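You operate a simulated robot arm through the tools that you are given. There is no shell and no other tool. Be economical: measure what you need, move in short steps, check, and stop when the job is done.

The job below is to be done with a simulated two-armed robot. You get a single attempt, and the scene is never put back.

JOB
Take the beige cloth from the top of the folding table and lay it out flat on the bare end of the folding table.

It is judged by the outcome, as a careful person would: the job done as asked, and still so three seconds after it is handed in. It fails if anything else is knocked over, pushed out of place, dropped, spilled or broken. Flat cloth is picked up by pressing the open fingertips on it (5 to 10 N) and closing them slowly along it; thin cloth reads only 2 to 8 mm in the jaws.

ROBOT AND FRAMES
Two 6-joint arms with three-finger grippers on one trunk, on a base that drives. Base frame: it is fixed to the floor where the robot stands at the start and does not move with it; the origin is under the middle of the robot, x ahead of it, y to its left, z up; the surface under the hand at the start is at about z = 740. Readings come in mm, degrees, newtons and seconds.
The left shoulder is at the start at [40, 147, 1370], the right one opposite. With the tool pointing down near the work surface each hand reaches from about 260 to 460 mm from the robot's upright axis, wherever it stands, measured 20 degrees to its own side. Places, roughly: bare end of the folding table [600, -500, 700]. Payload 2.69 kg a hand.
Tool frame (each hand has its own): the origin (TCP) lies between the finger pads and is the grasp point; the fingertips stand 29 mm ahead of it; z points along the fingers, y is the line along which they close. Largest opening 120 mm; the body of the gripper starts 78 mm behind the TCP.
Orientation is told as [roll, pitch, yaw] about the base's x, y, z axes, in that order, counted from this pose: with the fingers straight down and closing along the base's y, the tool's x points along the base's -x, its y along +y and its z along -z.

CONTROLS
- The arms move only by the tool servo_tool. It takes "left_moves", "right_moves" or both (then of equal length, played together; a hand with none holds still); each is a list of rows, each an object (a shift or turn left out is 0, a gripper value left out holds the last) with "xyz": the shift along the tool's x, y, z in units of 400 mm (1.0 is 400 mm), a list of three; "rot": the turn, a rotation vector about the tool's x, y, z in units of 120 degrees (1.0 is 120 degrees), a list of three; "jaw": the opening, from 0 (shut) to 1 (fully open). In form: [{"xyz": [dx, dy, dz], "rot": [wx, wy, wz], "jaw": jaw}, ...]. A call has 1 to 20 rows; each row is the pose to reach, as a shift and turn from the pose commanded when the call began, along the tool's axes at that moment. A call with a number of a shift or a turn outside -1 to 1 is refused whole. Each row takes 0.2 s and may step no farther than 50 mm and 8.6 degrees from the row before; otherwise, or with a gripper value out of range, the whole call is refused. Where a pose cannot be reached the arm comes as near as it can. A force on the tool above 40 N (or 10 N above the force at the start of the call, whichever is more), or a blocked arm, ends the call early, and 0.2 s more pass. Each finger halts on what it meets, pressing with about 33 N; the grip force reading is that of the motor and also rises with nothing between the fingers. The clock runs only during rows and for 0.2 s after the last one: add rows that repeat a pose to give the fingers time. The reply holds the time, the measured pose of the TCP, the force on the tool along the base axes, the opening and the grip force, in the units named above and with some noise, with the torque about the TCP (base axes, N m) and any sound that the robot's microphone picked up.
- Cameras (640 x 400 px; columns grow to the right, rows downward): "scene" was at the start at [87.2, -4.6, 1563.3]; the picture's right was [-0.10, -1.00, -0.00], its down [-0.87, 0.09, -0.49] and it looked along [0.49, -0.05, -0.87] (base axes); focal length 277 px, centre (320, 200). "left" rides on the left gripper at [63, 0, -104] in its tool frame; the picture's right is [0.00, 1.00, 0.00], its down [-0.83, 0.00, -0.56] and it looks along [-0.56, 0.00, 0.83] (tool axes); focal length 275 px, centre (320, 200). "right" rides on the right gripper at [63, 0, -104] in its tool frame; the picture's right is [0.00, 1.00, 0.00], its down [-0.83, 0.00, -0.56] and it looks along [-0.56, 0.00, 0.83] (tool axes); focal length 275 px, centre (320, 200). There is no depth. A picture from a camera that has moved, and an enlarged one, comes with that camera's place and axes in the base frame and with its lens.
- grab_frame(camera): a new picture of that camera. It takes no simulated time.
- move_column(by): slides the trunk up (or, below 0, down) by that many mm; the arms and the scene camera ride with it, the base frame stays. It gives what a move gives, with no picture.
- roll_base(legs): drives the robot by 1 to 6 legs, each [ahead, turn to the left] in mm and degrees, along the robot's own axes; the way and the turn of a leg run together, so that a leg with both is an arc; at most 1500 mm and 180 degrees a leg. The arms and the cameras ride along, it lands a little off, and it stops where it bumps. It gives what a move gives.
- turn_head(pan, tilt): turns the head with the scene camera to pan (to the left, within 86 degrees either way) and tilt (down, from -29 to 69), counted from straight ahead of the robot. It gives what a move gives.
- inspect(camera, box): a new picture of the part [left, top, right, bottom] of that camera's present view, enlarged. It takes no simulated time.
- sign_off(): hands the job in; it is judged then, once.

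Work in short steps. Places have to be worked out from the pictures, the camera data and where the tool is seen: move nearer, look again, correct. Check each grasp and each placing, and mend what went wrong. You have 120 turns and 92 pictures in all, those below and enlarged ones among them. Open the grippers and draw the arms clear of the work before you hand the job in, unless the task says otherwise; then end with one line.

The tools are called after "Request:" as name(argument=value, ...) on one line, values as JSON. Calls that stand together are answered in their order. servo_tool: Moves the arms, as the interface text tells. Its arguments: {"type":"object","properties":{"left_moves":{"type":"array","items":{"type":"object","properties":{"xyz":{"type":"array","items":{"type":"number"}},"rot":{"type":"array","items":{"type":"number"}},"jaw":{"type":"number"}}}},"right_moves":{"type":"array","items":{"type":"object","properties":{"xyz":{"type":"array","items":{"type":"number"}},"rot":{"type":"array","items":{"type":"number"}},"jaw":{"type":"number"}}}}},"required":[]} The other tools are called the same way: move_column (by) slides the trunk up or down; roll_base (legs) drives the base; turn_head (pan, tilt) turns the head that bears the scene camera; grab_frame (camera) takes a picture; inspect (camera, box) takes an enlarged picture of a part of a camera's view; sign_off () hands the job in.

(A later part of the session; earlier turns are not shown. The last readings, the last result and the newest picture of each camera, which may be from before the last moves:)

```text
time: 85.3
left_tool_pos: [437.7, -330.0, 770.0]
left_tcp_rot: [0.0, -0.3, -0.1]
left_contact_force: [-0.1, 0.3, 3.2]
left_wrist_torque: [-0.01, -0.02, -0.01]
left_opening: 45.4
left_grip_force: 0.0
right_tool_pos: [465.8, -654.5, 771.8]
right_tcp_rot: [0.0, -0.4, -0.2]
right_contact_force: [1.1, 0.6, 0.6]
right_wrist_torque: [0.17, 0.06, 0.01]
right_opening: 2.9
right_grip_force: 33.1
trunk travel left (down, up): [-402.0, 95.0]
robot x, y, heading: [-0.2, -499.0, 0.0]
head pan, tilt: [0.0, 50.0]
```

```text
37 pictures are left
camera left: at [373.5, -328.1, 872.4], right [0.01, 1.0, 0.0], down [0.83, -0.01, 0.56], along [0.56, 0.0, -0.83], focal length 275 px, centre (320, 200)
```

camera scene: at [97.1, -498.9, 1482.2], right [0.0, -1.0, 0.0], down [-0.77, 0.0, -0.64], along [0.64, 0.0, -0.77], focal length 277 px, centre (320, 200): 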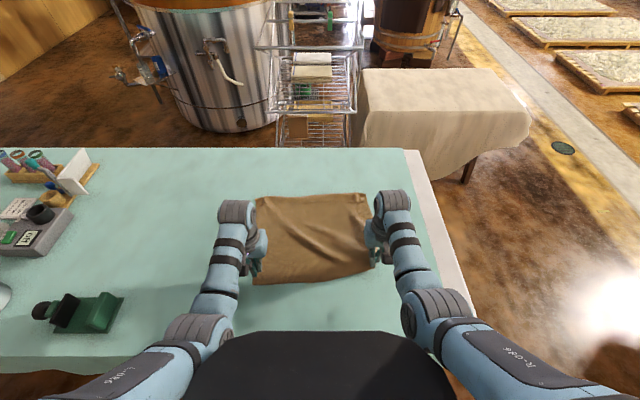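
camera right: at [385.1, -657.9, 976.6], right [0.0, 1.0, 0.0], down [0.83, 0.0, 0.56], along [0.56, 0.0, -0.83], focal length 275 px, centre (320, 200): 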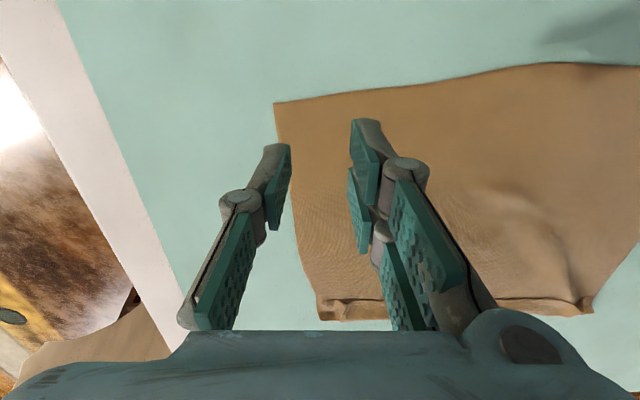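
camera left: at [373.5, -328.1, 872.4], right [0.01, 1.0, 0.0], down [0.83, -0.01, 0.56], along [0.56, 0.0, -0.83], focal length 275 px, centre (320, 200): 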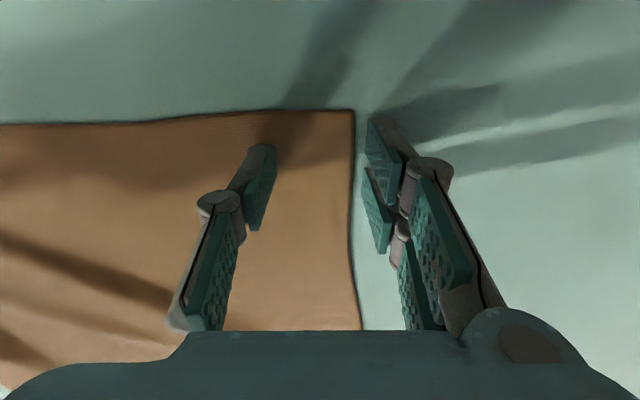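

The cloth's left edge has shifted to y≈−312, so the outer finger is off it. I'll hop 27 mm inward and press again.

Request:
servo_tool(left_moves=[{"xyz": [0, -0.02, -0.02]}, {"xyz": [0, -0.068, -0.02], "jaw": 0.36}, {"xyz": [0, -0.068, 0.0]}, {"xyz": [0, -0.068, 0.004]}, {"xyz": [0, -0.068, 0.004]}])

```text
time: 86.5
left_tool_pos: [436.1, -357.1, 768.7]
left_tcp_rot: [-0.1, -0.5, -0.1]
left_contact_force: [-0.3, 0.2, 20.1]
left_wrist_torque: [0.2, 0.13, -0.04]
left_opening: 44.5
left_grip_force: 0.7
right_tool_pos: [465.1, -654.6, 772.6]
right_tcp_rot: [0.1, -0.5, -0.2]
right_contact_force: [0.5, 0.9, 0.5]
right_wrist_torque: [0.02, 0.04, 0.0]
right_opening: 3.3
right_grip_force: 34.6
trunk travel left (down, up): [-402.0, 95.0]
robot x, y, heading: [-2.6, -499.2, -0.2]
head pan, tilt: [0.0, 50.0]
```

Request:
servo_tool(left_moves=[{"xyz": [0, 0, -0.0025], "jaw": 0.33}, {"xyz": [0, 0, -0.0025], "jaw": 0.29}, {"xyz": [0, 0, -0.0025], "jaw": 0.25}, {"xyz": [0, 0, -0.0025], "jaw": 0.21}, {"xyz": [0, 0, -0.0025], "jaw": 0.17}, {"xyz": [0, 0, -0.0025], "jaw": 0.13}, {"xyz": [0, 0, -0.0025], "jaw": 0.09}, {"xyz": [0, 0, -0.0025], "jaw": 0.05}, {"xyz": [0, 0, -0.0025], "jaw": 0.02}, {"xyz": [0, 0, -0.0025], "jaw": 0}, {"xyz": [0, 0, -0.0025], "jaw": 0}, {"xyz": [0, 0, -0.0025], "jaw": 0}])

Request:
servo_tool(left_moves=[{"xyz": [0, 0, -0.03]}, {"xyz": [0, 0, -0.07]}, {"xyz": [0, 0, -0.1]}], right_moves=[{"xyz": [0, 0, -0.03]}, {"xyz": [0, 0, -0.07]}, {"xyz": [0, 0, -0.095]}])

Request:
grab_frame(camera="scene")

```text
time: 89.1
left_tool_pos: [434.0, -358.3, 769.5]
left_tcp_rot: [0.1, -0.3, -0.1]
left_contact_force: [1.4, -6.5, 8.5]
left_wrist_torque: [-0.15, -0.03, 0.05]
left_opening: 2.4
left_grip_force: 32.4
right_tool_pos: [464.3, -654.0, 772.9]
right_tcp_rot: [0.1, -0.4, -0.3]
right_contact_force: [-0.4, 3.4, -0.4]
right_wrist_torque: [0.23, 0.01, 0.03]
right_opening: 1.4
right_grip_force: 30.1
trunk travel left (down, up): [-402.0, 95.0]
robot x, y, heading: [-2.4, -499.9, -0.2]
head pan, tilt: [0.0, 50.0]
```

```text
time: 89.9
left_tool_pos: [436.1, -356.8, 809.3]
left_tcp_rot: [0.0, -0.1, -0.1]
left_contact_force: [-0.2, -2.4, -0.5]
left_wrist_torque: [-0.02, -0.01, 0.06]
left_opening: 1.7
left_grip_force: 30.2
right_tool_pos: [466.0, -654.1, 810.9]
right_tcp_rot: [0.1, -0.3, -0.1]
right_contact_force: [0.8, 1.7, 1.3]
right_wrist_torque: [0.36, 0.0, -0.03]
right_opening: 1.2
right_grip_force: 29.2
trunk travel left (down, up): [-402.0, 95.0]
robot x, y, heading: [-0.9, -499.3, -0.5]
head pan, tilt: [0.0, 50.0]
```

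```text
36 pictures are left
camera scene: at [97.1, -499.0, 1482.2], right [0.0, -1.0, 0.0], down [-0.77, 0.0, -0.64], along [0.64, 0.0, -0.77], focal length 277 px, centre (320, 200)
```

scene: 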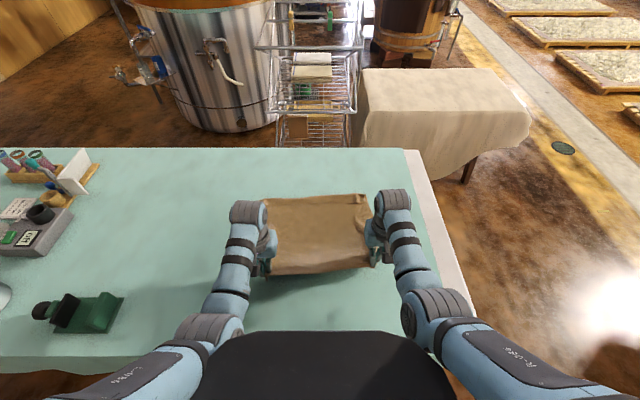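

Both corners are held now. Raising, and moving the hands up and outward with tilt, so the cloth hangs and the flap drops open.

Request:
move_column(by=95)

Request:
servo_tool(left_moves=[{"xyz": [-0.06, 0, -0.07], "rot": [0, -0.03, 0]}, {"xyz": [-0.13, 0, -0.14], "rot": [0, -0.06, 0]}, {"xyz": [-0.2, 0, -0.21], "rot": [0, -0.09, 0]}, {"xyz": [-0.27, 0, -0.28], "rot": [0, -0.125, 0]}, {"xyz": [-0.34, 0, -0.35], "rot": [0, -0.16, 0]}, {"xyz": [-0.41, 0, -0.42], "rot": [0, -0.19, 0]}, {"xyz": [-0.48, 0, -0.49], "rot": [0, -0.22, 0]}, {"xyz": [-0.535, 0, -0.56], "rot": [0, -0.25, 0]}, {"xyz": [-0.535, 0, -0.56], "rot": [0, -0.25, 0]}], right_moves=[{"xyz": [-0.05, 0, -0.07], "rot": [0, -0.03, 0]}, {"xyz": [-0.11, 0, -0.14], "rot": [0, -0.06, 0]}, {"xyz": [-0.17, 0, -0.21], "rot": [0, -0.09, 0]}, {"xyz": [-0.23, 0, -0.28], "rot": [0, -0.125, 0]}, {"xyz": [-0.29, 0, -0.35], "rot": [0, -0.16, 0]}, {"xyz": [-0.35, 0, -0.42], "rot": [0, -0.19, 0]}, {"xyz": [-0.41, 0, -0.49], "rot": [0, -0.22, 0]}, {"xyz": [-0.46, 0, -0.56], "rot": [0, -0.25, 0]}, {"xyz": [-0.46, 0, -0.56], "rot": [0, -0.25, 0]}])

Request:
grab_frame(camera="scene")

```text
time: 91.2
left_tool_pos: [436.1, -357.1, 902.6]
left_tcp_rot: [0.0, -0.1, -0.1]
left_contact_force: [0.6, -1.6, -0.3]
left_wrist_torque: [-0.06, -0.01, 0.08]
left_opening: 1.7
left_grip_force: 30.6
right_tool_pos: [465.7, -652.9, 905.1]
right_tcp_rot: [0.0, -0.4, -0.2]
right_contact_force: [0.2, 4.3, -1.3]
right_wrist_torque: [0.03, 0.01, -0.02]
right_opening: 3.3
right_grip_force: 35.5
trunk travel left (down, up): [-497.0, 0.0]
robot x, y, heading: [3.0, -503.4, -0.2]
head pan, tilt: [0.0, 50.0]
```

```text
time: 93.2
left_tool_pos: [648.2, -356.3, 1128.6]
left_tcp_rot: [-0.1, -30.2, -0.2]
left_contact_force: [0.9, -2.5, -1.4]
left_wrist_torque: [-0.06, 0.02, 0.02]
left_opening: 3.1
left_grip_force: 34.1
right_tool_pos: [648.8, -654.3, 1130.9]
right_tcp_rot: [0.0, -30.4, -0.2]
right_contact_force: [0.3, 3.3, 0.4]
right_wrist_torque: [0.03, -0.02, -0.02]
right_opening: 2.0
right_grip_force: 31.0
trunk travel left (down, up): [-497.0, 0.0]
robot x, y, heading: [-0.7, -502.5, 0.0]
head pan, tilt: [0.0, 50.0]
```

```text
35 pictures are left
camera scene: at [97.2, -498.5, 1576.7], right [0.0, -1.0, 0.0], down [-0.77, 0.0, -0.64], along [0.64, 0.0, -0.77], focal length 277 px, centre (320, 200)
```

scene: 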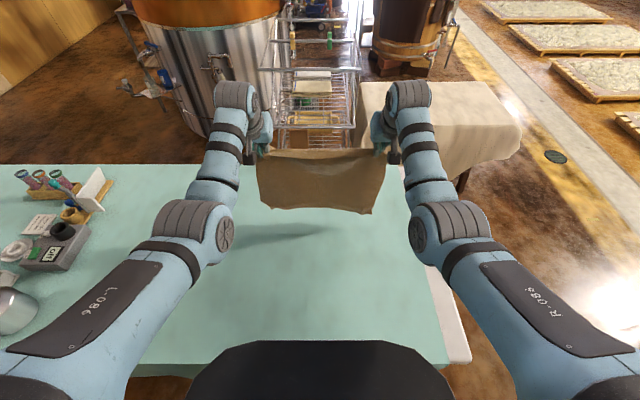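

Request:
inspect(camera="scene", box=[230, 120, 410, 240])

```text
3.33 times, centred on (320, 180) of scene
camera zoom: at [97.2, -498.5, 1576.7], right [0.0, -1.0, 0.0], down [-0.77, 0.0, -0.64], along [0.64, 0.0, -0.77], focal length 925 px, centre (320, 267)
```

zoom: 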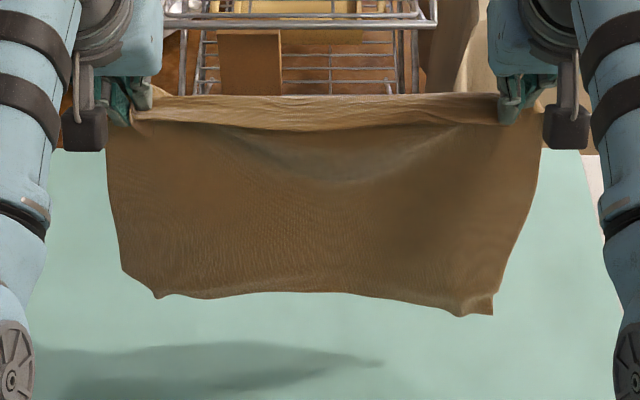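

The bottom looks higher than expected, so it may still be swinging or the flap is still folded. I'll wait a moment and look again.

Request:
servo_tool(left_moves=[{"xyz": [0, 0, 0]}, {"xyz": [0, 0, 0]}, {"xyz": [0, 0, 0]}, {"xyz": [0, 0, 0]}, {"xyz": [0, 0, 0]}, {"xyz": [0, 0, 0]}, {"xyz": [0, 0, 0]}, {"xyz": [0, 0, 0]}])

Request:
inspect(camera="scene", box=[230, 120, 410, 240])

Request:
grab_frame(camera="left")

```text
time: 95.0
left_tool_pos: [649.3, -357.1, 1127.9]
left_tcp_rot: [0.0, -30.2, -0.1]
left_contact_force: [-0.9, -4.7, 0.8]
left_wrist_torque: [-0.01, -0.02, -0.05]
left_opening: 1.9
left_grip_force: 30.9
right_tool_pos: [648.2, -654.4, 1130.8]
right_tcp_rot: [0.0, -30.4, -0.2]
right_contact_force: [-0.5, 3.6, 1.3]
right_wrist_torque: [0.08, -0.01, 0.0]
right_opening: 2.2
right_grip_force: 30.6
trunk travel left (down, up): [-497.0, 0.0]
robot x, y, heading: [-0.8, -501.5, 0.0]
head pan, tilt: [0.0, 50.0]
```

```text
3.33 times, centred on (320, 180) of scene
camera zoom: at [97.3, -498.8, 1576.7], right [0.0, -1.0, 0.0], down [-0.77, 0.0, -0.64], along [0.64, 0.0, -0.77], focal length 925 px, centre (320, 267)
```

zoom: 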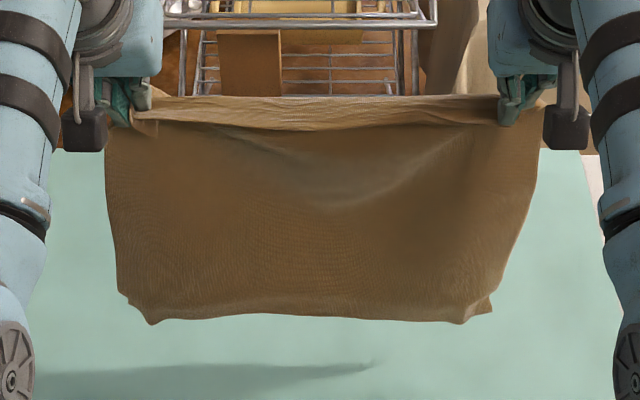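

```text
32 pictures are left
camera left: at [543.2, -354.4, 1185.3], right [0.01, 1.0, 0.0], down [0.44, 0.0, 0.9], along [0.9, 0.0, -0.44], focal length 275 px, centre (320, 200)
```

left: 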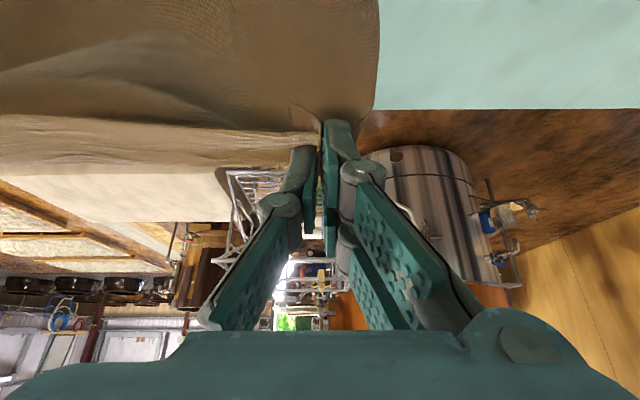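

I'll zoom on the bottom edge to judge whether the flap is still folded.

Request:
inspect(camera="scene", box=[255, 190, 325, 230])

Request:
inspect(camera="scene", box=[325, 190, 395, 230])

```text
9.14 times, centred on (290, 210) of scene
camera zoom: at [97.3, -498.8, 1576.7], right [0.0, -1.0, 0.0], down [-0.77, 0.0, -0.64], along [0.64, 0.0, -0.77], focal length 2537 px, centre (594, 109)
```

zoom: 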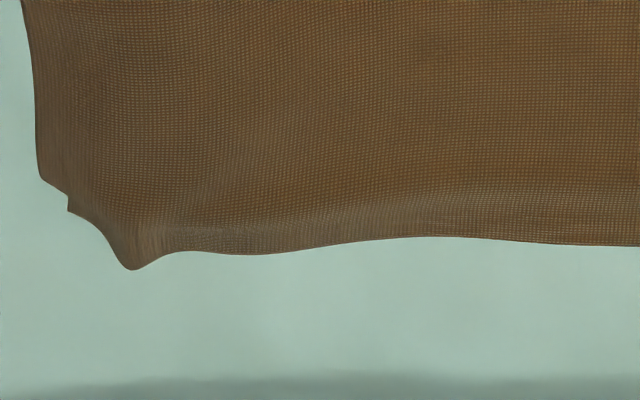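

```text
9.14 times, centred on (360, 210) of scene
camera zoom: at [97.3, -498.8, 1576.7], right [0.0, -1.0, 0.0], down [-0.77, 0.0, -0.64], along [0.64, 0.0, -0.77], focal length 2537 px, centre (-46, 109)
```

zoom: 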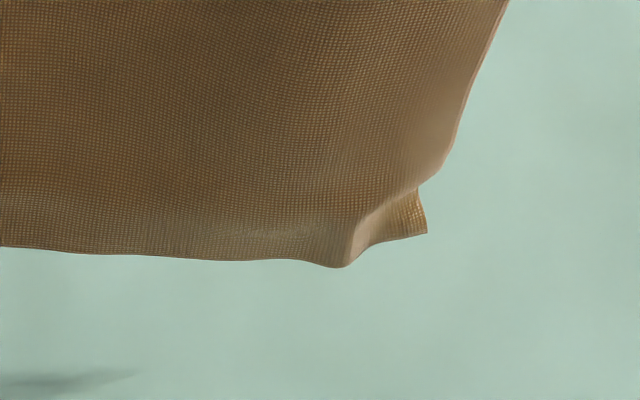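

The flap has opened to about horizontal, pointing away from me, so it should land flat if I lay the cloth while reversing. Lowering to touch, then alternating reverse and lower.

Request:
move_column(by=-95)

Request:
inspect(camera="scene", box=[230, 120, 410, 240])

Request:
roll_base(legs=[[-50, 0]])

Request:
move_column(by=-50)

Request:
inspect(camera="scene", box=[230, 120, 410, 240])

```text
time: 96.3
left_tool_pos: [649.7, -355.5, 1033.1]
left_tcp_rot: [0.1, -30.3, -0.1]
left_contact_force: [-0.1, -2.5, 1.7]
left_wrist_torque: [-0.08, -0.02, 0.0]
left_opening: 2.1
left_grip_force: 29.2
right_tool_pos: [648.4, -656.1, 1036.5]
right_tcp_rot: [0.1, -30.3, -0.2]
right_contact_force: [0.5, 3.5, 0.1]
right_wrist_torque: [0.1, 0.02, 0.0]
right_opening: 2.0
right_grip_force: 30.2
trunk travel left (down, up): [-402.0, 95.0]
robot x, y, heading: [-3.6, -498.1, -0.3]
head pan, tilt: [0.0, 50.0]
```

```text
3.33 times, centred on (320, 180) of scene
camera zoom: at [97.2, -498.8, 1482.0], right [0.0, -1.0, 0.0], down [-0.77, 0.0, -0.64], along [0.64, 0.0, -0.77], focal length 925 px, centre (320, 267)
```

zoom: 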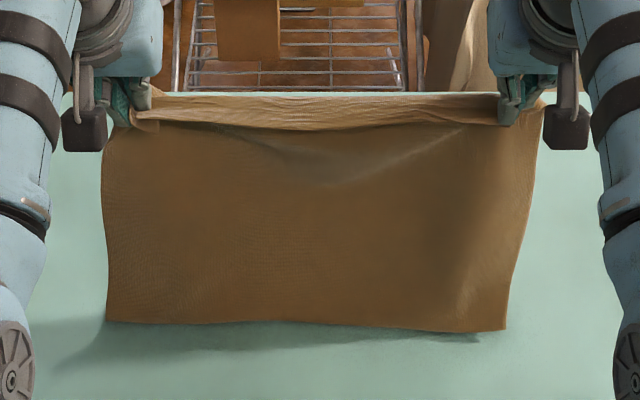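

```text
time: 97.2
left_tool_pos: [607.7, -355.3, 1027.6]
left_tcp_rot: [0.0, -29.8, 0.1]
left_contact_force: [1.4, -2.8, -2.0]
left_wrist_torque: [-0.06, 0.09, 0.0]
left_opening: 3.2
left_grip_force: 33.6
right_tool_pos: [607.5, -651.8, 1031.3]
right_tcp_rot: [0.0, -29.8, 0.0]
right_contact_force: [1.1, 3.9, -0.2]
right_wrist_torque: [0.13, 0.07, 0.02]
right_opening: 2.1
right_grip_force: 30.4
trunk travel left (down, up): [-402.0, 95.0]
robot x, y, heading: [-51.1, -499.4, -0.2]
head pan, tilt: [0.0, 50.0]
```

```text
time: 98.2
left_tool_pos: [598.8, -354.7, 984.2]
left_tcp_rot: [0.0, -30.4, 0.0]
left_contact_force: [-0.8, -1.8, 2.4]
left_wrist_torque: [-0.23, 0.0, -0.12]
left_opening: 2.5
left_grip_force: 32.3
right_tool_pos: [597.9, -653.5, 987.4]
right_tcp_rot: [0.1, -30.4, 0.0]
right_contact_force: [-1.1, 3.7, 0.8]
right_wrist_torque: [0.12, -0.01, 0.0]
right_opening: 2.6
right_grip_force: 32.2
trunk travel left (down, up): [-352.0, 145.0]
robot x, y, heading: [-49.3, -504.2, -0.0]
head pan, tilt: [0.0, 50.0]
```

```text
3.33 times, centred on (320, 180) of scene
camera zoom: at [46.1, -499.0, 1431.7], right [0.0, -1.0, 0.0], down [-0.77, 0.0, -0.64], along [0.64, 0.0, -0.77], focal length 925 px, centre (320, 267)
```

zoom: 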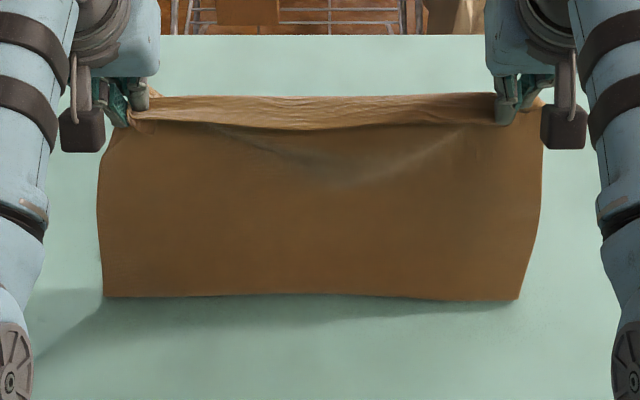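

No light strip shows at the bottom, so the cloth seems to bend outward at the table as intended. Continuing to reverse, checking as I go.

Request:
roll_base(legs=[[-90, 0]])

Request:
inspect(camera="scene", box=[230, 90, 410, 210])

```text
time: 99.2
left_tool_pos: [515.2, -356.3, 980.0]
left_tcp_rot: [0.1, -30.0, -0.1]
left_contact_force: [-0.6, -7.0, 1.5]
left_wrist_torque: [0.06, 0.04, 0.06]
left_opening: 2.1
left_grip_force: 29.4
right_tool_pos: [514.0, -653.4, 981.4]
right_tcp_rot: [0.0, -30.1, -0.2]
right_contact_force: [0.3, 2.0, 0.5]
right_wrist_torque: [0.04, 0.01, -0.02]
right_opening: 2.4
right_grip_force: 32.3
trunk travel left (down, up): [-352.0, 145.0]
robot x, y, heading: [-138.0, -500.3, -0.4]
head pan, tilt: [0.0, 50.0]
```

```text
3.33 times, centred on (320, 150) of scene
camera zoom: at [-34.5, -498.5, 1431.1], right [0.0, -1.0, 0.0], down [-0.77, 0.0, -0.64], along [0.64, 0.0, -0.77], focal length 925 px, centre (320, 367)
```

zoom: 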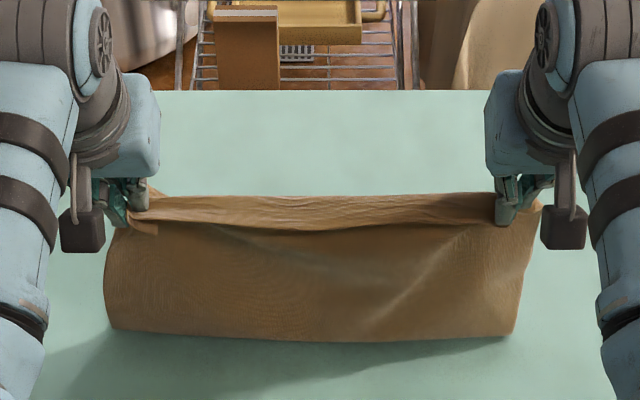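

The contact line stayed at x≈582 as the hands moved back. Continuing to lower and reverse.

Request:
move_column(by=-60)

Request:
roll_base(legs=[[-80, 0]])

Request:
inspect(camera="scene", box=[230, 90, 410, 210])

```text
time: 100.2
left_tool_pos: [510.3, -356.1, 923.5]
left_tcp_rot: [0.1, -30.3, -0.2]
left_contact_force: [0.4, -2.8, 0.4]
left_wrist_torque: [-0.17, 0.01, -0.08]
left_opening: 2.2
left_grip_force: 32.3
right_tool_pos: [510.0, -653.2, 927.0]
right_tcp_rot: [0.1, -30.4, -0.1]
right_contact_force: [0.5, 3.3, -0.2]
right_wrist_torque: [0.05, -0.02, -0.07]
right_opening: 1.8
right_grip_force: 31.4
trunk travel left (down, up): [-292.0, 205.0]
robot x, y, heading: [-140.6, -500.3, -0.2]
head pan, tilt: [0.0, 50.0]
```

```text
time: 101.3
left_tool_pos: [434.2, -354.8, 921.2]
left_tcp_rot: [0.0, -30.1, -0.1]
left_contact_force: [0.0, -2.8, -0.6]
left_wrist_torque: [-0.04, 0.0, 0.0]
left_opening: 3.1
left_grip_force: 33.2
right_tool_pos: [433.1, -654.4, 924.4]
right_tcp_rot: [0.0, -30.1, -0.1]
right_contact_force: [-0.5, 2.9, -0.1]
right_wrist_torque: [-0.01, 0.02, -0.07]
right_opening: 2.1
right_grip_force: 32.5
trunk travel left (down, up): [-292.0, 205.0]
robot x, y, heading: [-222.6, -500.7, -0.3]
head pan, tilt: [0.0, 50.0]
```

```text
3.33 times, centred on (320, 150) of scene
camera zoom: at [-117.6, -498.4, 1371.7], right [0.0, -1.0, 0.0], down [-0.77, 0.0, -0.64], along [0.64, 0.0, -0.77], focal length 925 px, centre (320, 367)
```

zoom: 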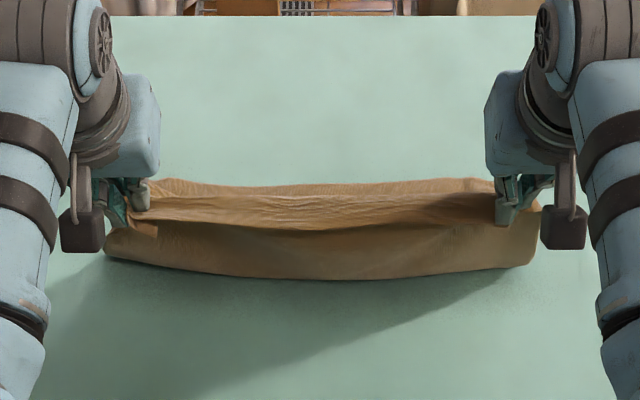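

The cloth is now draping with the far part on the table, far edge around x≈665. Continuing down and back.

Request:
move_column(by=-50)

Request:
roll_base(legs=[[-55, 0]])

Request:
move_column(by=-50)

Request:
inspect(camera="scene", box=[220, 80, 420, 220])

```text
time: 102.2
left_tool_pos: [431.6, -356.4, 873.7]
left_tcp_rot: [0.0, -30.3, 0.0]
left_contact_force: [-1.0, -3.4, 0.6]
left_wrist_torque: [-0.13, 0.05, -0.08]
left_opening: 2.4
left_grip_force: 31.9
right_tool_pos: [430.7, -652.7, 877.1]
right_tcp_rot: [0.1, -30.4, -0.1]
right_contact_force: [1.0, 4.3, -0.2]
right_wrist_torque: [0.1, 0.03, 0.04]
right_opening: 2.4
right_grip_force: 32.6
trunk travel left (down, up): [-242.0, 255.0]
robot x, y, heading: [-219.8, -499.8, -0.0]
head pan, tilt: [0.0, 50.0]
```

```text
time: 103.2
left_tool_pos: [378.7, -354.8, 872.0]
left_tcp_rot: [0.0, -30.2, 0.0]
left_contact_force: [-0.6, -3.9, 0.4]
left_wrist_torque: [0.06, 0.04, 0.07]
left_opening: 1.9
left_grip_force: 29.7
right_tool_pos: [376.6, -652.8, 874.7]
right_tcp_rot: [0.2, -30.2, -0.1]
right_contact_force: [1.0, 3.0, -0.4]
right_wrist_torque: [0.11, 0.0, 0.04]
right_opening: 2.2
right_grip_force: 30.8
trunk travel left (down, up): [-242.0, 255.0]
robot x, y, heading: [-275.1, -499.5, -0.2]
head pan, tilt: [0.0, 50.0]
```

```text
time: 104.1
left_tool_pos: [377.0, -353.9, 823.9]
left_tcp_rot: [0.0, -30.2, 0.0]
left_contact_force: [0.7, -2.0, -0.6]
left_wrist_torque: [-0.06, -0.01, -0.03]
left_opening: 3.1
left_grip_force: 33.2
right_tool_pos: [376.2, -651.8, 825.7]
right_tcp_rot: [0.1, -30.5, -0.1]
right_contact_force: [-0.3, 3.2, 0.3]
right_wrist_torque: [0.06, -0.02, -0.02]
right_opening: 2.1
right_grip_force: 31.1
trunk travel left (down, up): [-192.0, 305.0]
robot x, y, heading: [-274.6, -501.3, -0.0]
head pan, tilt: [0.0, 50.0]
```

```text
2.86 times, centred on (320, 150) of scene
camera zoom: at [-176.0, -498.2, 1272.9], right [0.0, -1.0, 0.0], down [-0.77, 0.0, -0.64], along [0.64, 0.0, -0.77], focal length 793 px, centre (320, 343)
```

zoom: 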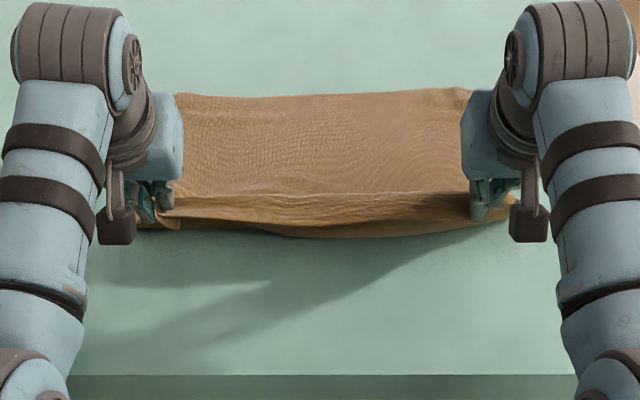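

The far edge is flat at x≈652 with some slack near the hands. Reversing more and lowering to take up the slack.

Request:
roll_base(legs=[[-60, 0]])

Request:
move_column(by=-40)

Request:
inspect(camera="scene", box=[220, 80, 420, 220])

Request:
grab_frame(camera="left")

```text
time: 105.1
left_tool_pos: [316.7, -354.9, 822.9]
left_tcp_rot: [0.0, -30.2, 0.0]
left_contact_force: [0.4, -4.0, 1.4]
left_wrist_torque: [-0.05, -0.09, -0.02]
left_opening: 1.9
left_grip_force: 29.5
right_tool_pos: [317.3, -653.3, 826.6]
right_tcp_rot: [0.2, -30.2, -0.1]
right_contact_force: [-1.1, 2.2, 0.2]
right_wrist_torque: [0.08, -0.05, 0.01]
right_opening: 1.8
right_grip_force: 29.9
trunk travel left (down, up): [-192.0, 305.0]
robot x, y, heading: [-336.5, -501.3, -0.3]
head pan, tilt: [0.0, 50.0]
```

```text
time: 105.9
left_tool_pos: [315.9, -354.5, 784.1]
left_tcp_rot: [-0.1, -30.2, -0.2]
left_contact_force: [0.5, -2.0, -0.7]
left_wrist_torque: [-0.04, 0.01, 0.01]
left_opening: 3.1
left_grip_force: 33.0
right_tool_pos: [314.7, -651.9, 786.9]
right_tcp_rot: [0.2, -30.4, -0.1]
right_contact_force: [0.3, 3.4, -0.6]
right_wrist_torque: [0.15, 0.0, 0.02]
right_opening: 2.5
right_grip_force: 31.4
trunk travel left (down, up): [-152.0, 345.0]
robot x, y, heading: [-335.8, -502.0, -0.1]
head pan, tilt: [0.0, 50.0]
```

```text
2.86 times, centred on (320, 150) of scene
camera zoom: at [-236.3, -498.1, 1232.6], right [0.0, -1.0, 0.0], down [-0.77, 0.0, -0.64], along [0.64, 0.0, -0.77], focal length 793 px, centre (320, 343)
```

zoom: 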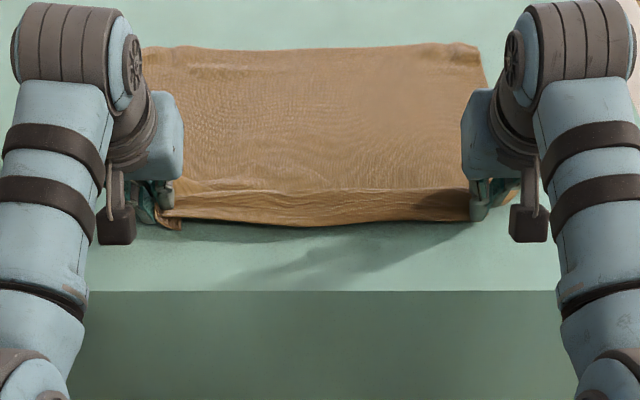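

```text
23 pictures are left
camera left: at [209.6, -352.9, 841.2], right [0.01, 1.0, 0.0], down [0.44, 0.0, 0.9], along [0.9, 0.0, -0.44], focal length 275 px, centre (320, 200)
```

left: 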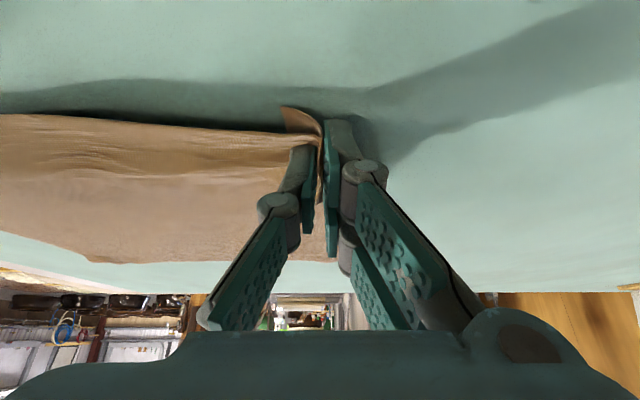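

Looks good: the strip faces me and the far edge lies flat at x≈620+. A slight pull back and final lowering to the table, then release.

Request:
move_column(by=-9)

Request:
roll_base(legs=[[-20, 0]])

Request:
servo_tool(left_moves=[{"xyz": [0.003, 0.004, 0.005]}, {"xyz": [0.003, 0.008, 0.005]}, {"xyz": [0.003, 0.008, 0.005]}], right_moves=[{"xyz": [0.005, -0.004, 0.009]}, {"xyz": [0.005, -0.008, 0.009]}, {"xyz": [0.005, -0.008, 0.009]}])

Request:
grab_frame(camera="scene")

```text
time: 106.5
left_tool_pos: [316.1, -354.7, 774.7]
left_tcp_rot: [0.0, -30.3, 0.0]
left_contact_force: [-0.7, -3.9, 0.3]
left_wrist_torque: [-0.07, -0.01, 0.0]
left_opening: 2.1
left_grip_force: 29.6
right_tool_pos: [314.5, -653.4, 777.9]
right_tcp_rot: [0.1, -30.4, -0.1]
right_contact_force: [-0.8, 3.0, 2.8]
right_wrist_torque: [0.08, -0.02, 0.0]
right_opening: 2.0
right_grip_force: 30.3
trunk travel left (down, up): [-143.0, 354.0]
robot x, y, heading: [-335.6, -497.2, -0.4]
head pan, tilt: [0.0, 50.0]
```

```text
time: 107.3
left_tool_pos: [295.6, -354.1, 774.4]
left_tcp_rot: [0.0, -30.2, -0.1]
left_contact_force: [-0.1, -2.6, -0.5]
left_wrist_torque: [-0.04, 0.01, 0.01]
left_opening: 2.7
left_grip_force: 32.1
right_tool_pos: [295.3, -652.9, 778.7]
right_tcp_rot: [0.2, -30.4, -0.1]
right_contact_force: [-0.2, 1.1, 2.9]
right_wrist_torque: [0.16, -0.01, 0.05]
right_opening: 2.1
right_grip_force: 30.3
trunk travel left (down, up): [-143.0, 354.0]
robot x, y, heading: [-357.6, -500.9, -0.2]
head pan, tilt: [0.0, 50.0]
```

```text
time: 108.1
left_tool_pos: [295.1, -351.9, 774.7]
left_tcp_rot: [-0.1, -30.4, -0.2]
left_contact_force: [0.1, -7.2, 6.2]
left_wrist_torque: [0.3, -0.01, 0.09]
left_opening: 2.3
left_grip_force: 30.3
right_tool_pos: [294.1, -655.0, 775.0]
right_tcp_rot: [0.2, -30.6, -0.1]
right_contact_force: [-1.7, 10.4, 6.5]
right_wrist_torque: [0.02, -0.07, -0.07]
right_opening: 2.3
right_grip_force: 32.7
trunk travel left (down, up): [-143.0, 354.0]
robot x, y, heading: [-354.9, -501.8, -0.4]
head pan, tilt: [0.0, 50.0]
```

```text
22 pictures are left
camera scene: at [-258.4, -498.1, 1223.8], right [0.0, -1.0, 0.0], down [-0.76, 0.0, -0.64], along [0.64, 0.0, -0.76], focal length 277 px, centre (320, 200)
```

scene: 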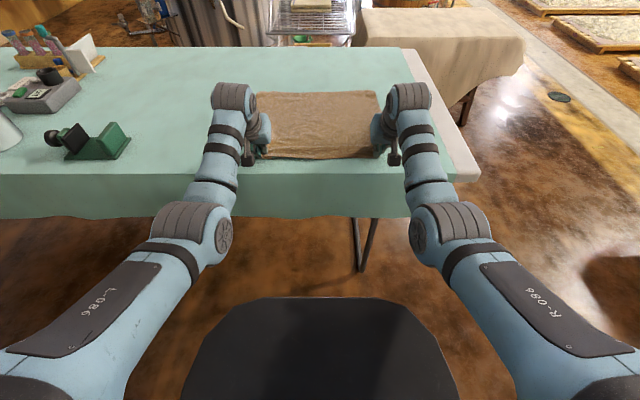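

Near edge at x≈293, table edge at ≈230, far edge ≈623. Opening slowly, then lifting straight up.

Request:
servo_tool(left_moves=[{"jaw": 0.04}, {"jaw": 0.08}, {"jaw": 0.12}, {"jaw": 0.17}, {"jaw": 0.22}, {"jaw": 0.28}, {"jaw": 0.34}, {"jaw": 0.4}, {"jaw": 0.42}], right_moves=[{"jaw": 0.04}, {"jaw": 0.08}, {"jaw": 0.12}, {"jaw": 0.17}, {"jaw": 0.22}, {"jaw": 0.28}, {"jaw": 0.34}, {"jaw": 0.4}, {"jaw": 0.42}])

Request:
move_column(by=150)

Request:
roll_base(legs=[[-60, 0]])

Request:
inspect(camera="scene", box=[220, 70, 420, 195])

Request:
grab_frame(camera="right")

```text
time: 110.1
left_tool_pos: [296.8, -352.1, 771.8]
left_tcp_rot: [0.1, -30.2, -0.2]
left_contact_force: [-0.5, -1.5, 0.8]
left_wrist_torque: [-0.01, 0.04, 0.04]
left_opening: 53.0
left_grip_force: 0.1
right_tool_pos: [295.3, -655.6, 774.3]
right_tcp_rot: [0.2, -30.4, -0.1]
right_contact_force: [-0.3, 0.3, 1.7]
right_wrist_torque: [0.01, 0.02, 0.03]
right_opening: 52.0
right_grip_force: 0.1
trunk travel left (down, up): [-143.0, 354.0]
robot x, y, heading: [-359.1, -495.9, -0.3]
head pan, tilt: [0.0, 50.0]
```

```text
time: 111.8
left_tool_pos: [296.6, -351.5, 921.5]
left_tcp_rot: [0.0, -30.2, -0.1]
left_contact_force: [0.0, 0.8, 0.0]
left_wrist_torque: [0.0, 0.0, -0.03]
left_opening: 50.7
left_grip_force: 0.0
right_tool_pos: [296.3, -655.1, 923.2]
right_tcp_rot: [0.1, -30.4, 0.0]
right_contact_force: [0.0, 0.5, 0.2]
right_wrist_torque: [-0.01, 0.0, 0.01]
right_opening: 50.4
right_grip_force: 0.0
trunk travel left (down, up): [-293.0, 204.0]
robot x, y, heading: [-356.8, -499.8, -0.3]
head pan, tilt: [0.0, 50.0]
```

```text
time: 112.8
left_tool_pos: [240.5, -352.8, 918.3]
left_tcp_rot: [0.0, -29.9, -0.1]
left_contact_force: [1.2, -0.3, -0.7]
left_wrist_torque: [0.03, -0.03, 0.0]
left_opening: 50.6
left_grip_force: 0.0
right_tool_pos: [238.9, -655.6, 919.7]
right_tcp_rot: [0.1, -30.1, -0.1]
right_contact_force: [0.7, 0.3, -0.8]
right_wrist_torque: [0.0, 0.02, 0.01]
right_opening: 50.2
right_grip_force: 0.0
trunk travel left (down, up): [-293.0, 204.0]
robot x, y, heading: [-416.5, -497.1, -0.1]
head pan, tilt: [0.0, 50.0]
```

```text
3.20 times, centred on (320, 132) of scene
camera zoom: at [-310.2, -498.1, 1372.5], right [0.0, -1.0, 0.0], down [-0.77, 0.0, -0.64], along [0.64, 0.0, -0.77], focal length 888 px, centre (320, 416)
```

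zoom: 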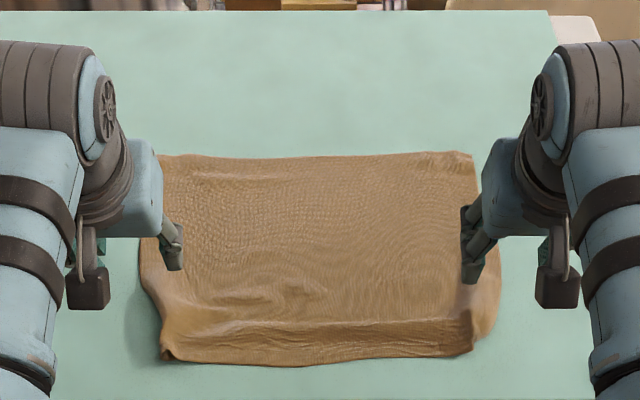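

```text
20 pictures are left
camera right: at [131.5, -655.0, 977.3], right [0.0, 1.0, 0.0], down [0.44, 0.0, 0.9], along [0.9, 0.0, -0.44], focal length 275 px, centre (320, 200)
```

right: 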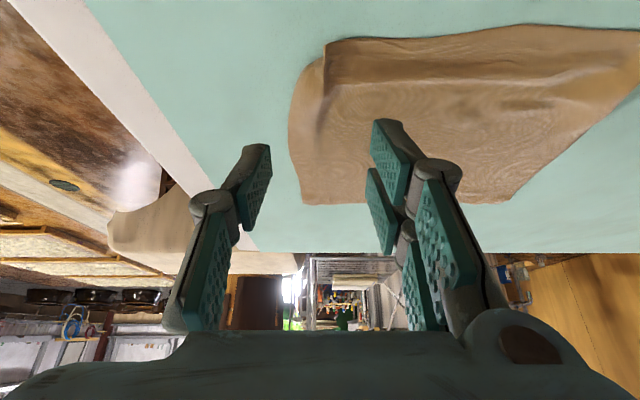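

The far part is flat, but the near corners look tucked in (near width about 305 vs 380 mm) with a small ridge. I'll bring the tools vertical and view both near corners with the wrist cameras.

Request:
servo_tool(left_moves=[{"xyz": [0.06, 0, -0.035], "rot": [0, 0.05, 0]}, {"xyz": [0.12, 0, -0.07], "rot": [0, 0.1, 0]}, {"xyz": [0.18, 0, -0.105], "rot": [0, 0.15, 0]}, {"xyz": [0.24, 0, -0.14], "rot": [0, 0.2, 0]}, {"xyz": [0.28, 0, -0.1625], "rot": [0, 0.25, 0]}, {"xyz": [0.28, 0, -0.1625], "rot": [0, 0.25, 0]}], right_moves=[{"xyz": [0.06, 0, -0.035], "rot": [0, 0.05, 0]}, {"xyz": [0.12, 0, -0.07], "rot": [0, 0.1, 0]}, {"xyz": [0.18, 0, -0.105], "rot": [0, 0.15, 0]}, {"xyz": [0.24, 0, -0.14], "rot": [0, 0.2, 0]}, {"xyz": [0.28, 0, -0.1625], "rot": [0, 0.25, 0]}, {"xyz": [0.28, 0, -0.1625], "rot": [0, 0.25, 0]}])

Request:
roll_base(legs=[[130, 0]])

Request:
grab_frame(camera="left")

Request:
grab_frame(camera="right")

```text
time: 114.2
left_tool_pos: [123.2, -353.5, 914.8]
left_tcp_rot: [0.0, 0.0, -0.1]
left_contact_force: [-0.2, 0.8, 0.4]
left_wrist_torque: [0.01, -0.02, -0.01]
left_opening: 50.5
left_grip_force: 0.1
left hand out of reach, approached as far as the arm can: row 4, 5, 6
right_tool_pos: [123.3, -653.0, 916.3]
right_tcp_rot: [0.0, -0.4, -0.1]
right_contact_force: [0.4, -0.2, 0.4]
right_wrist_torque: [0.0, -0.01, 0.02]
right_opening: 50.3
right_grip_force: 0.0
right hand out of reach, approached as far as the arm can: row 4, 5, 6
trunk travel left (down, up): [-293.0, 204.0]
robot x, y, heading: [-414.9, -501.9, -0.3]
head pan, tilt: [0.0, 50.0]
```

```text
time: 115.5
left_tool_pos: [251.3, -353.6, 915.6]
left_tcp_rot: [0.1, -0.2, 0.0]
left_contact_force: [-1.1, 0.3, -0.4]
left_wrist_torque: [-0.02, 0.0, 0.0]
left_opening: 50.3
left_grip_force: 0.0
right_tool_pos: [251.8, -653.6, 915.9]
right_tcp_rot: [0.0, -0.5, 0.0]
right_contact_force: [0.5, -0.1, -0.2]
right_wrist_torque: [-0.01, -0.01, 0.0]
right_opening: 50.2
right_grip_force: 0.1
trunk travel left (down, up): [-293.0, 204.0]
robot x, y, heading: [-284.7, -500.8, -0.3]
head pan, tilt: [0.0, 50.0]
```

```text
19 pictures are left
camera left: at [188.9, -352.4, 1018.7], right [0.01, 1.0, 0.0], down [0.83, -0.01, 0.56], along [0.56, 0.0, -0.83], focal length 275 px, centre (320, 200)
```

left: 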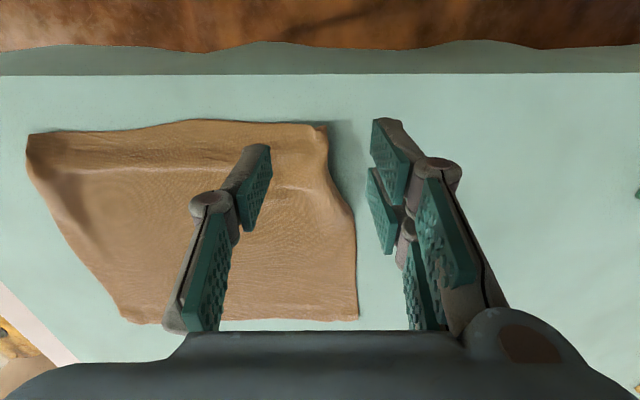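

```text
18 pictures are left
camera right: at [187.4, -652.7, 1019.6], right [0.0, 1.0, 0.0], down [0.83, 0.0, 0.56], along [0.56, 0.0, -0.83], focal length 275 px, centre (320, 200)
```

right: 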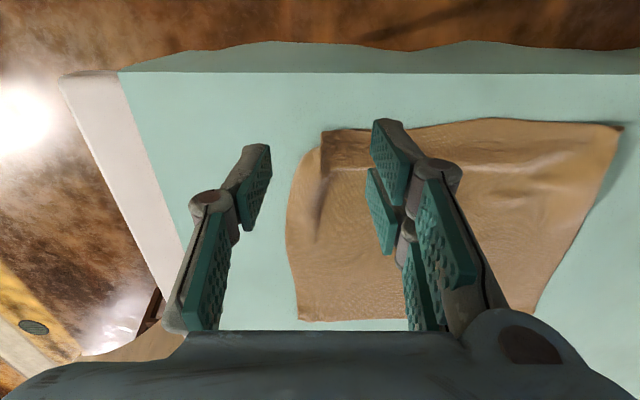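

The outer ~40 mm of each near corner is tucked underneath. I'll lift each corner near its fold, let the tucked margin hang free, and lay it outward. First I'll reposition with the tools just above the near edge.

Request:
move_column(by=109)

Request:
roll_base(legs=[[130, 0]])

Request:
servo_tool(left_moves=[{"xyz": [0.035, -0.005, 0.095], "jaw": 0.3}, {"xyz": [0.07, -0.01, 0.19], "jaw": 0.25}, {"xyz": [0.105, -0.015, 0.285]}, {"xyz": [0.14, -0.02, 0.38]}, {"xyz": [0.175, -0.025, 0.475]}, {"xyz": [0.2, -0.03, 0.5625]}, {"xyz": [0.2, -0.03, 0.5625]}], right_moves=[{"xyz": [0.035, 0.01, 0.095], "jaw": 0.3}, {"xyz": [0.07, 0.02, 0.19], "jaw": 0.25}, {"xyz": [0.105, 0.03, 0.285]}, {"xyz": [0.14, 0.04, 0.38]}, {"xyz": [0.175, 0.05, 0.475]}, {"xyz": [0.2, 0.0575, 0.5625]}, {"xyz": [0.2, 0.0575, 0.5625]}])

Request:
grab_frame(camera="right")

Request:
grab_frame(camera="left")

```text
time: 116.9
left_tool_pos: [253.3, -354.0, 1023.5]
left_tcp_rot: [0.0, -0.1, -0.1]
left_contact_force: [-0.6, 0.1, -0.7]
left_wrist_torque: [0.01, -0.01, 0.0]
left_opening: 50.6
left_grip_force: 0.1
right_tool_pos: [252.7, -653.9, 1026.0]
right_tcp_rot: [0.1, -0.3, -0.1]
right_contact_force: [0.4, -0.5, -0.6]
right_wrist_torque: [0.02, 0.01, -0.03]
right_opening: 50.4
right_grip_force: 0.1
trunk travel left (down, up): [-402.0, 95.0]
robot x, y, heading: [-286.9, -505.2, -0.1]
head pan, tilt: [0.0, 50.0]
```

```text
time: 118.2
left_tool_pos: [376.7, -353.8, 1026.6]
left_tcp_rot: [-0.1, -0.5, 0.1]
left_contact_force: [-1.6, -0.7, 0.3]
left_wrist_torque: [0.02, -0.04, -0.02]
left_opening: 50.3
left_grip_force: 0.1
right_tool_pos: [377.0, -653.2, 1028.0]
right_tcp_rot: [0.1, -0.7, 0.0]
right_contact_force: [-0.9, 0.1, -0.9]
right_wrist_torque: [-0.02, -0.08, 0.0]
right_opening: 50.4
right_grip_force: 0.1
trunk travel left (down, up): [-402.0, 95.0]
robot x, y, heading: [-157.4, -502.0, -0.1]
head pan, tilt: [0.0, 50.0]
```

```text
time: 119.8
left_tool_pos: [303.1, -365.8, 797.0]
left_tcp_rot: [0.0, -0.1, 0.0]
left_contact_force: [-0.7, -0.1, 0.0]
left_wrist_torque: [-0.01, 0.0, -0.01]
left_opening: 30.1
left_grip_force: 0.0
right_tool_pos: [303.0, -630.1, 799.8]
right_tcp_rot: [0.2, -0.3, -0.1]
right_contact_force: [-0.5, 0.2, -0.5]
right_wrist_torque: [0.02, 0.01, 0.04]
right_opening: 30.1
right_grip_force: 0.1
trunk travel left (down, up): [-402.0, 95.0]
robot x, y, heading: [-153.1, -499.8, -0.1]
head pan, tilt: [0.0, 50.0]
```

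```text
17 pictures are left
camera right: at [239.3, -630.2, 902.2], right [0.0, 1.0, 0.0], down [0.83, 0.0, 0.56], along [0.56, 0.0, -0.83], focal length 275 px, centre (320, 200)
```

right: 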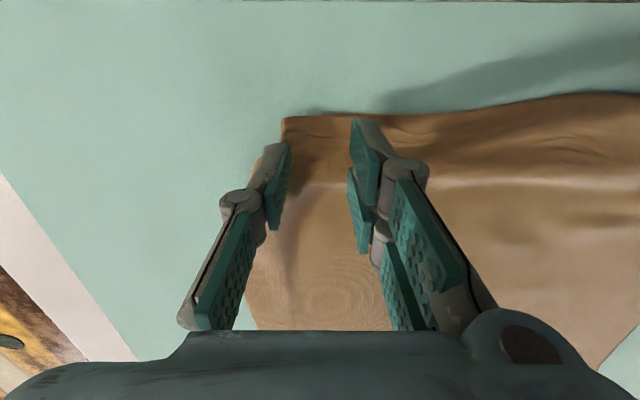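

```text
16 pictures are left
camera left: at [239.4, -364.2, 900.9], right [0.01, 1.0, 0.0], down [0.83, 0.0, 0.56], along [0.56, 0.0, -0.83], focal length 275 px, centre (320, 200)
```

left: 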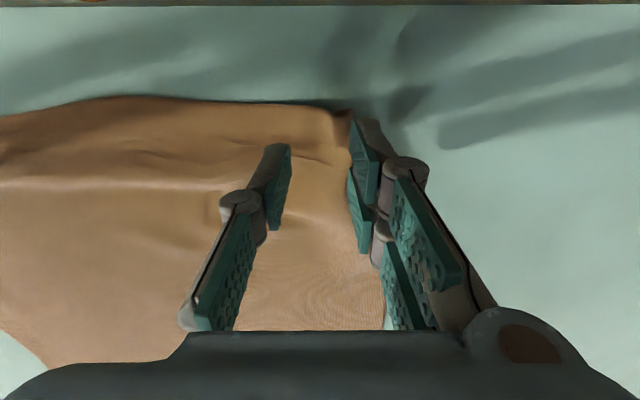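

Both grippers straddle the near strip just inside each fold. Descending to contact.

Request:
servo_tool(left_moves=[{"xyz": [0, 0, 0.025]}, {"xyz": [0, 0, 0.05]}, {"xyz": [0, 0, 0.062]}], right_moves=[{"xyz": [0, 0, 0.03]}, {"xyz": [0, 0, 0.057]}, {"xyz": [0, 0, 0.068]}])

```text
time: 120.6
left_tool_pos: [302.4, -365.1, 774.1]
left_tcp_rot: [-0.1, -0.1, 0.0]
left_contact_force: [0.3, 0.0, -0.6]
left_wrist_torque: [0.02, 0.03, 0.02]
left_opening: 29.9
left_grip_force: 0.1
right_tool_pos: [303.7, -631.1, 772.6]
right_tcp_rot: [0.1, -0.4, 0.0]
right_contact_force: [0.2, 0.6, 0.5]
right_wrist_torque: [-0.01, -0.04, 0.02]
right_opening: 29.7
right_grip_force: 0.0
trunk travel left (down, up): [-402.0, 95.0]
robot x, y, heading: [-158.3, -502.7, -0.1]
head pan, tilt: [0.0, 50.0]
```

Request:
servo_tool(left_moves=[{"xyz": [0, 0, 0.006]}, {"xyz": [0, 0, 0.011]}, {"xyz": [0, 0, 0.011]}], right_moves=[{"xyz": [0, 0, 0.004]}, {"xyz": [0, 0, 0.007]}, {"xyz": [0, 0, 0.007]}])

```text
time: 121.4
left_tool_pos: [302.2, -365.1, 770.7]
left_tcp_rot: [-0.1, -0.3, 0.0]
left_contact_force: [0.5, 0.8, 12.0]
left_wrist_torque: [0.23, -0.02, -0.04]
left_opening: 30.6
left_grip_force: 0.7
right_tool_pos: [303.4, -628.9, 771.2]
right_tcp_rot: [0.1, -0.5, 0.0]
right_contact_force: [1.5, 0.2, 4.9]
right_wrist_torque: [-0.03, -0.04, 0.03]
right_opening: 29.7
right_grip_force: 0.1
trunk travel left (down, up): [-402.0, 95.0]
robot x, y, heading: [-156.3, -500.0, -0.4]
head pan, tilt: [0.0, 50.0]
```

Forces are fine (12 N and 5 N). Closing, then lifting 80 mm.

Request:
servo_tool(left_moves=[{"xyz": [0, 0, -0.001], "jaw": 0.21}, {"jaw": 0.17}, {"jaw": 0.13}, {"jaw": 0.09}, {"jaw": 0.05}, {"jaw": 0.02}, {"jaw": 0}, {"jaw": 0}, {"jaw": 0}, {"xyz": [0, 0, -0.06]}, {"xyz": [0, 0, -0.12]}, {"xyz": [0, 0, -0.2]}, {"xyz": [0, 0, -0.2]}, {"xyz": [0, 0, -0.2]}], right_moves=[{"xyz": [0, 0, 0.001], "jaw": 0.21}, {"jaw": 0.17}, {"jaw": 0.13}, {"jaw": 0.09}, {"jaw": 0.05}, {"jaw": 0.02}, {"jaw": 0}, {"jaw": 0}, {"jaw": 0}, {"xyz": [0, 0, -0.06]}, {"xyz": [0, 0, -0.12]}, {"xyz": [0, 0, -0.2]}, {"xyz": [0, 0, -0.2]}, {"xyz": [0, 0, -0.2]}])

Request:
inspect(camera="scene", box=[200, 130, 440, 280])

```text
time: 124.4
left_tool_pos: [301.7, -366.1, 850.8]
left_tcp_rot: [0.0, 0.0, -0.1]
left_contact_force: [0.2, -12.3, -0.3]
left_wrist_torque: [-0.31, -0.01, 0.0]
left_opening: 3.6
left_grip_force: 32.0
right_tool_pos: [304.5, -629.3, 850.1]
right_tcp_rot: [0.0, -0.3, -0.1]
right_contact_force: [-0.5, 12.9, -1.3]
right_wrist_torque: [0.39, 0.02, 0.02]
right_opening: 3.0
right_grip_force: 35.1
trunk travel left (down, up): [-402.0, 95.0]
robot x, y, heading: [-155.9, -502.2, -0.3]
head pan, tilt: [0.0, 50.0]
```

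```text
2.67 times, centred on (320, 205) of scene
camera zoom: at [-57.6, -498.7, 1482.2], right [0.0, -1.0, 0.0], down [-0.77, 0.0, -0.64], along [0.64, 0.0, -0.77], focal length 740 px, centre (320, 187)
```

zoom: 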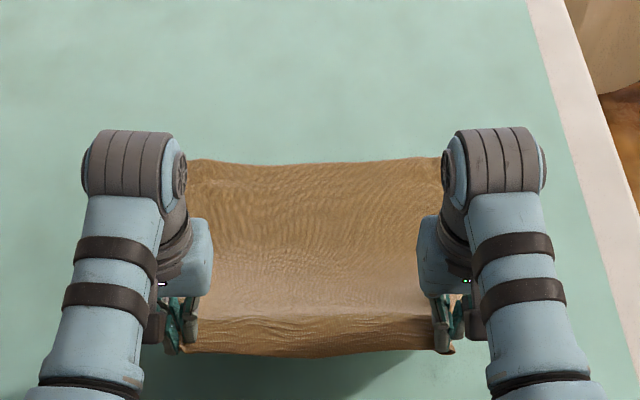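

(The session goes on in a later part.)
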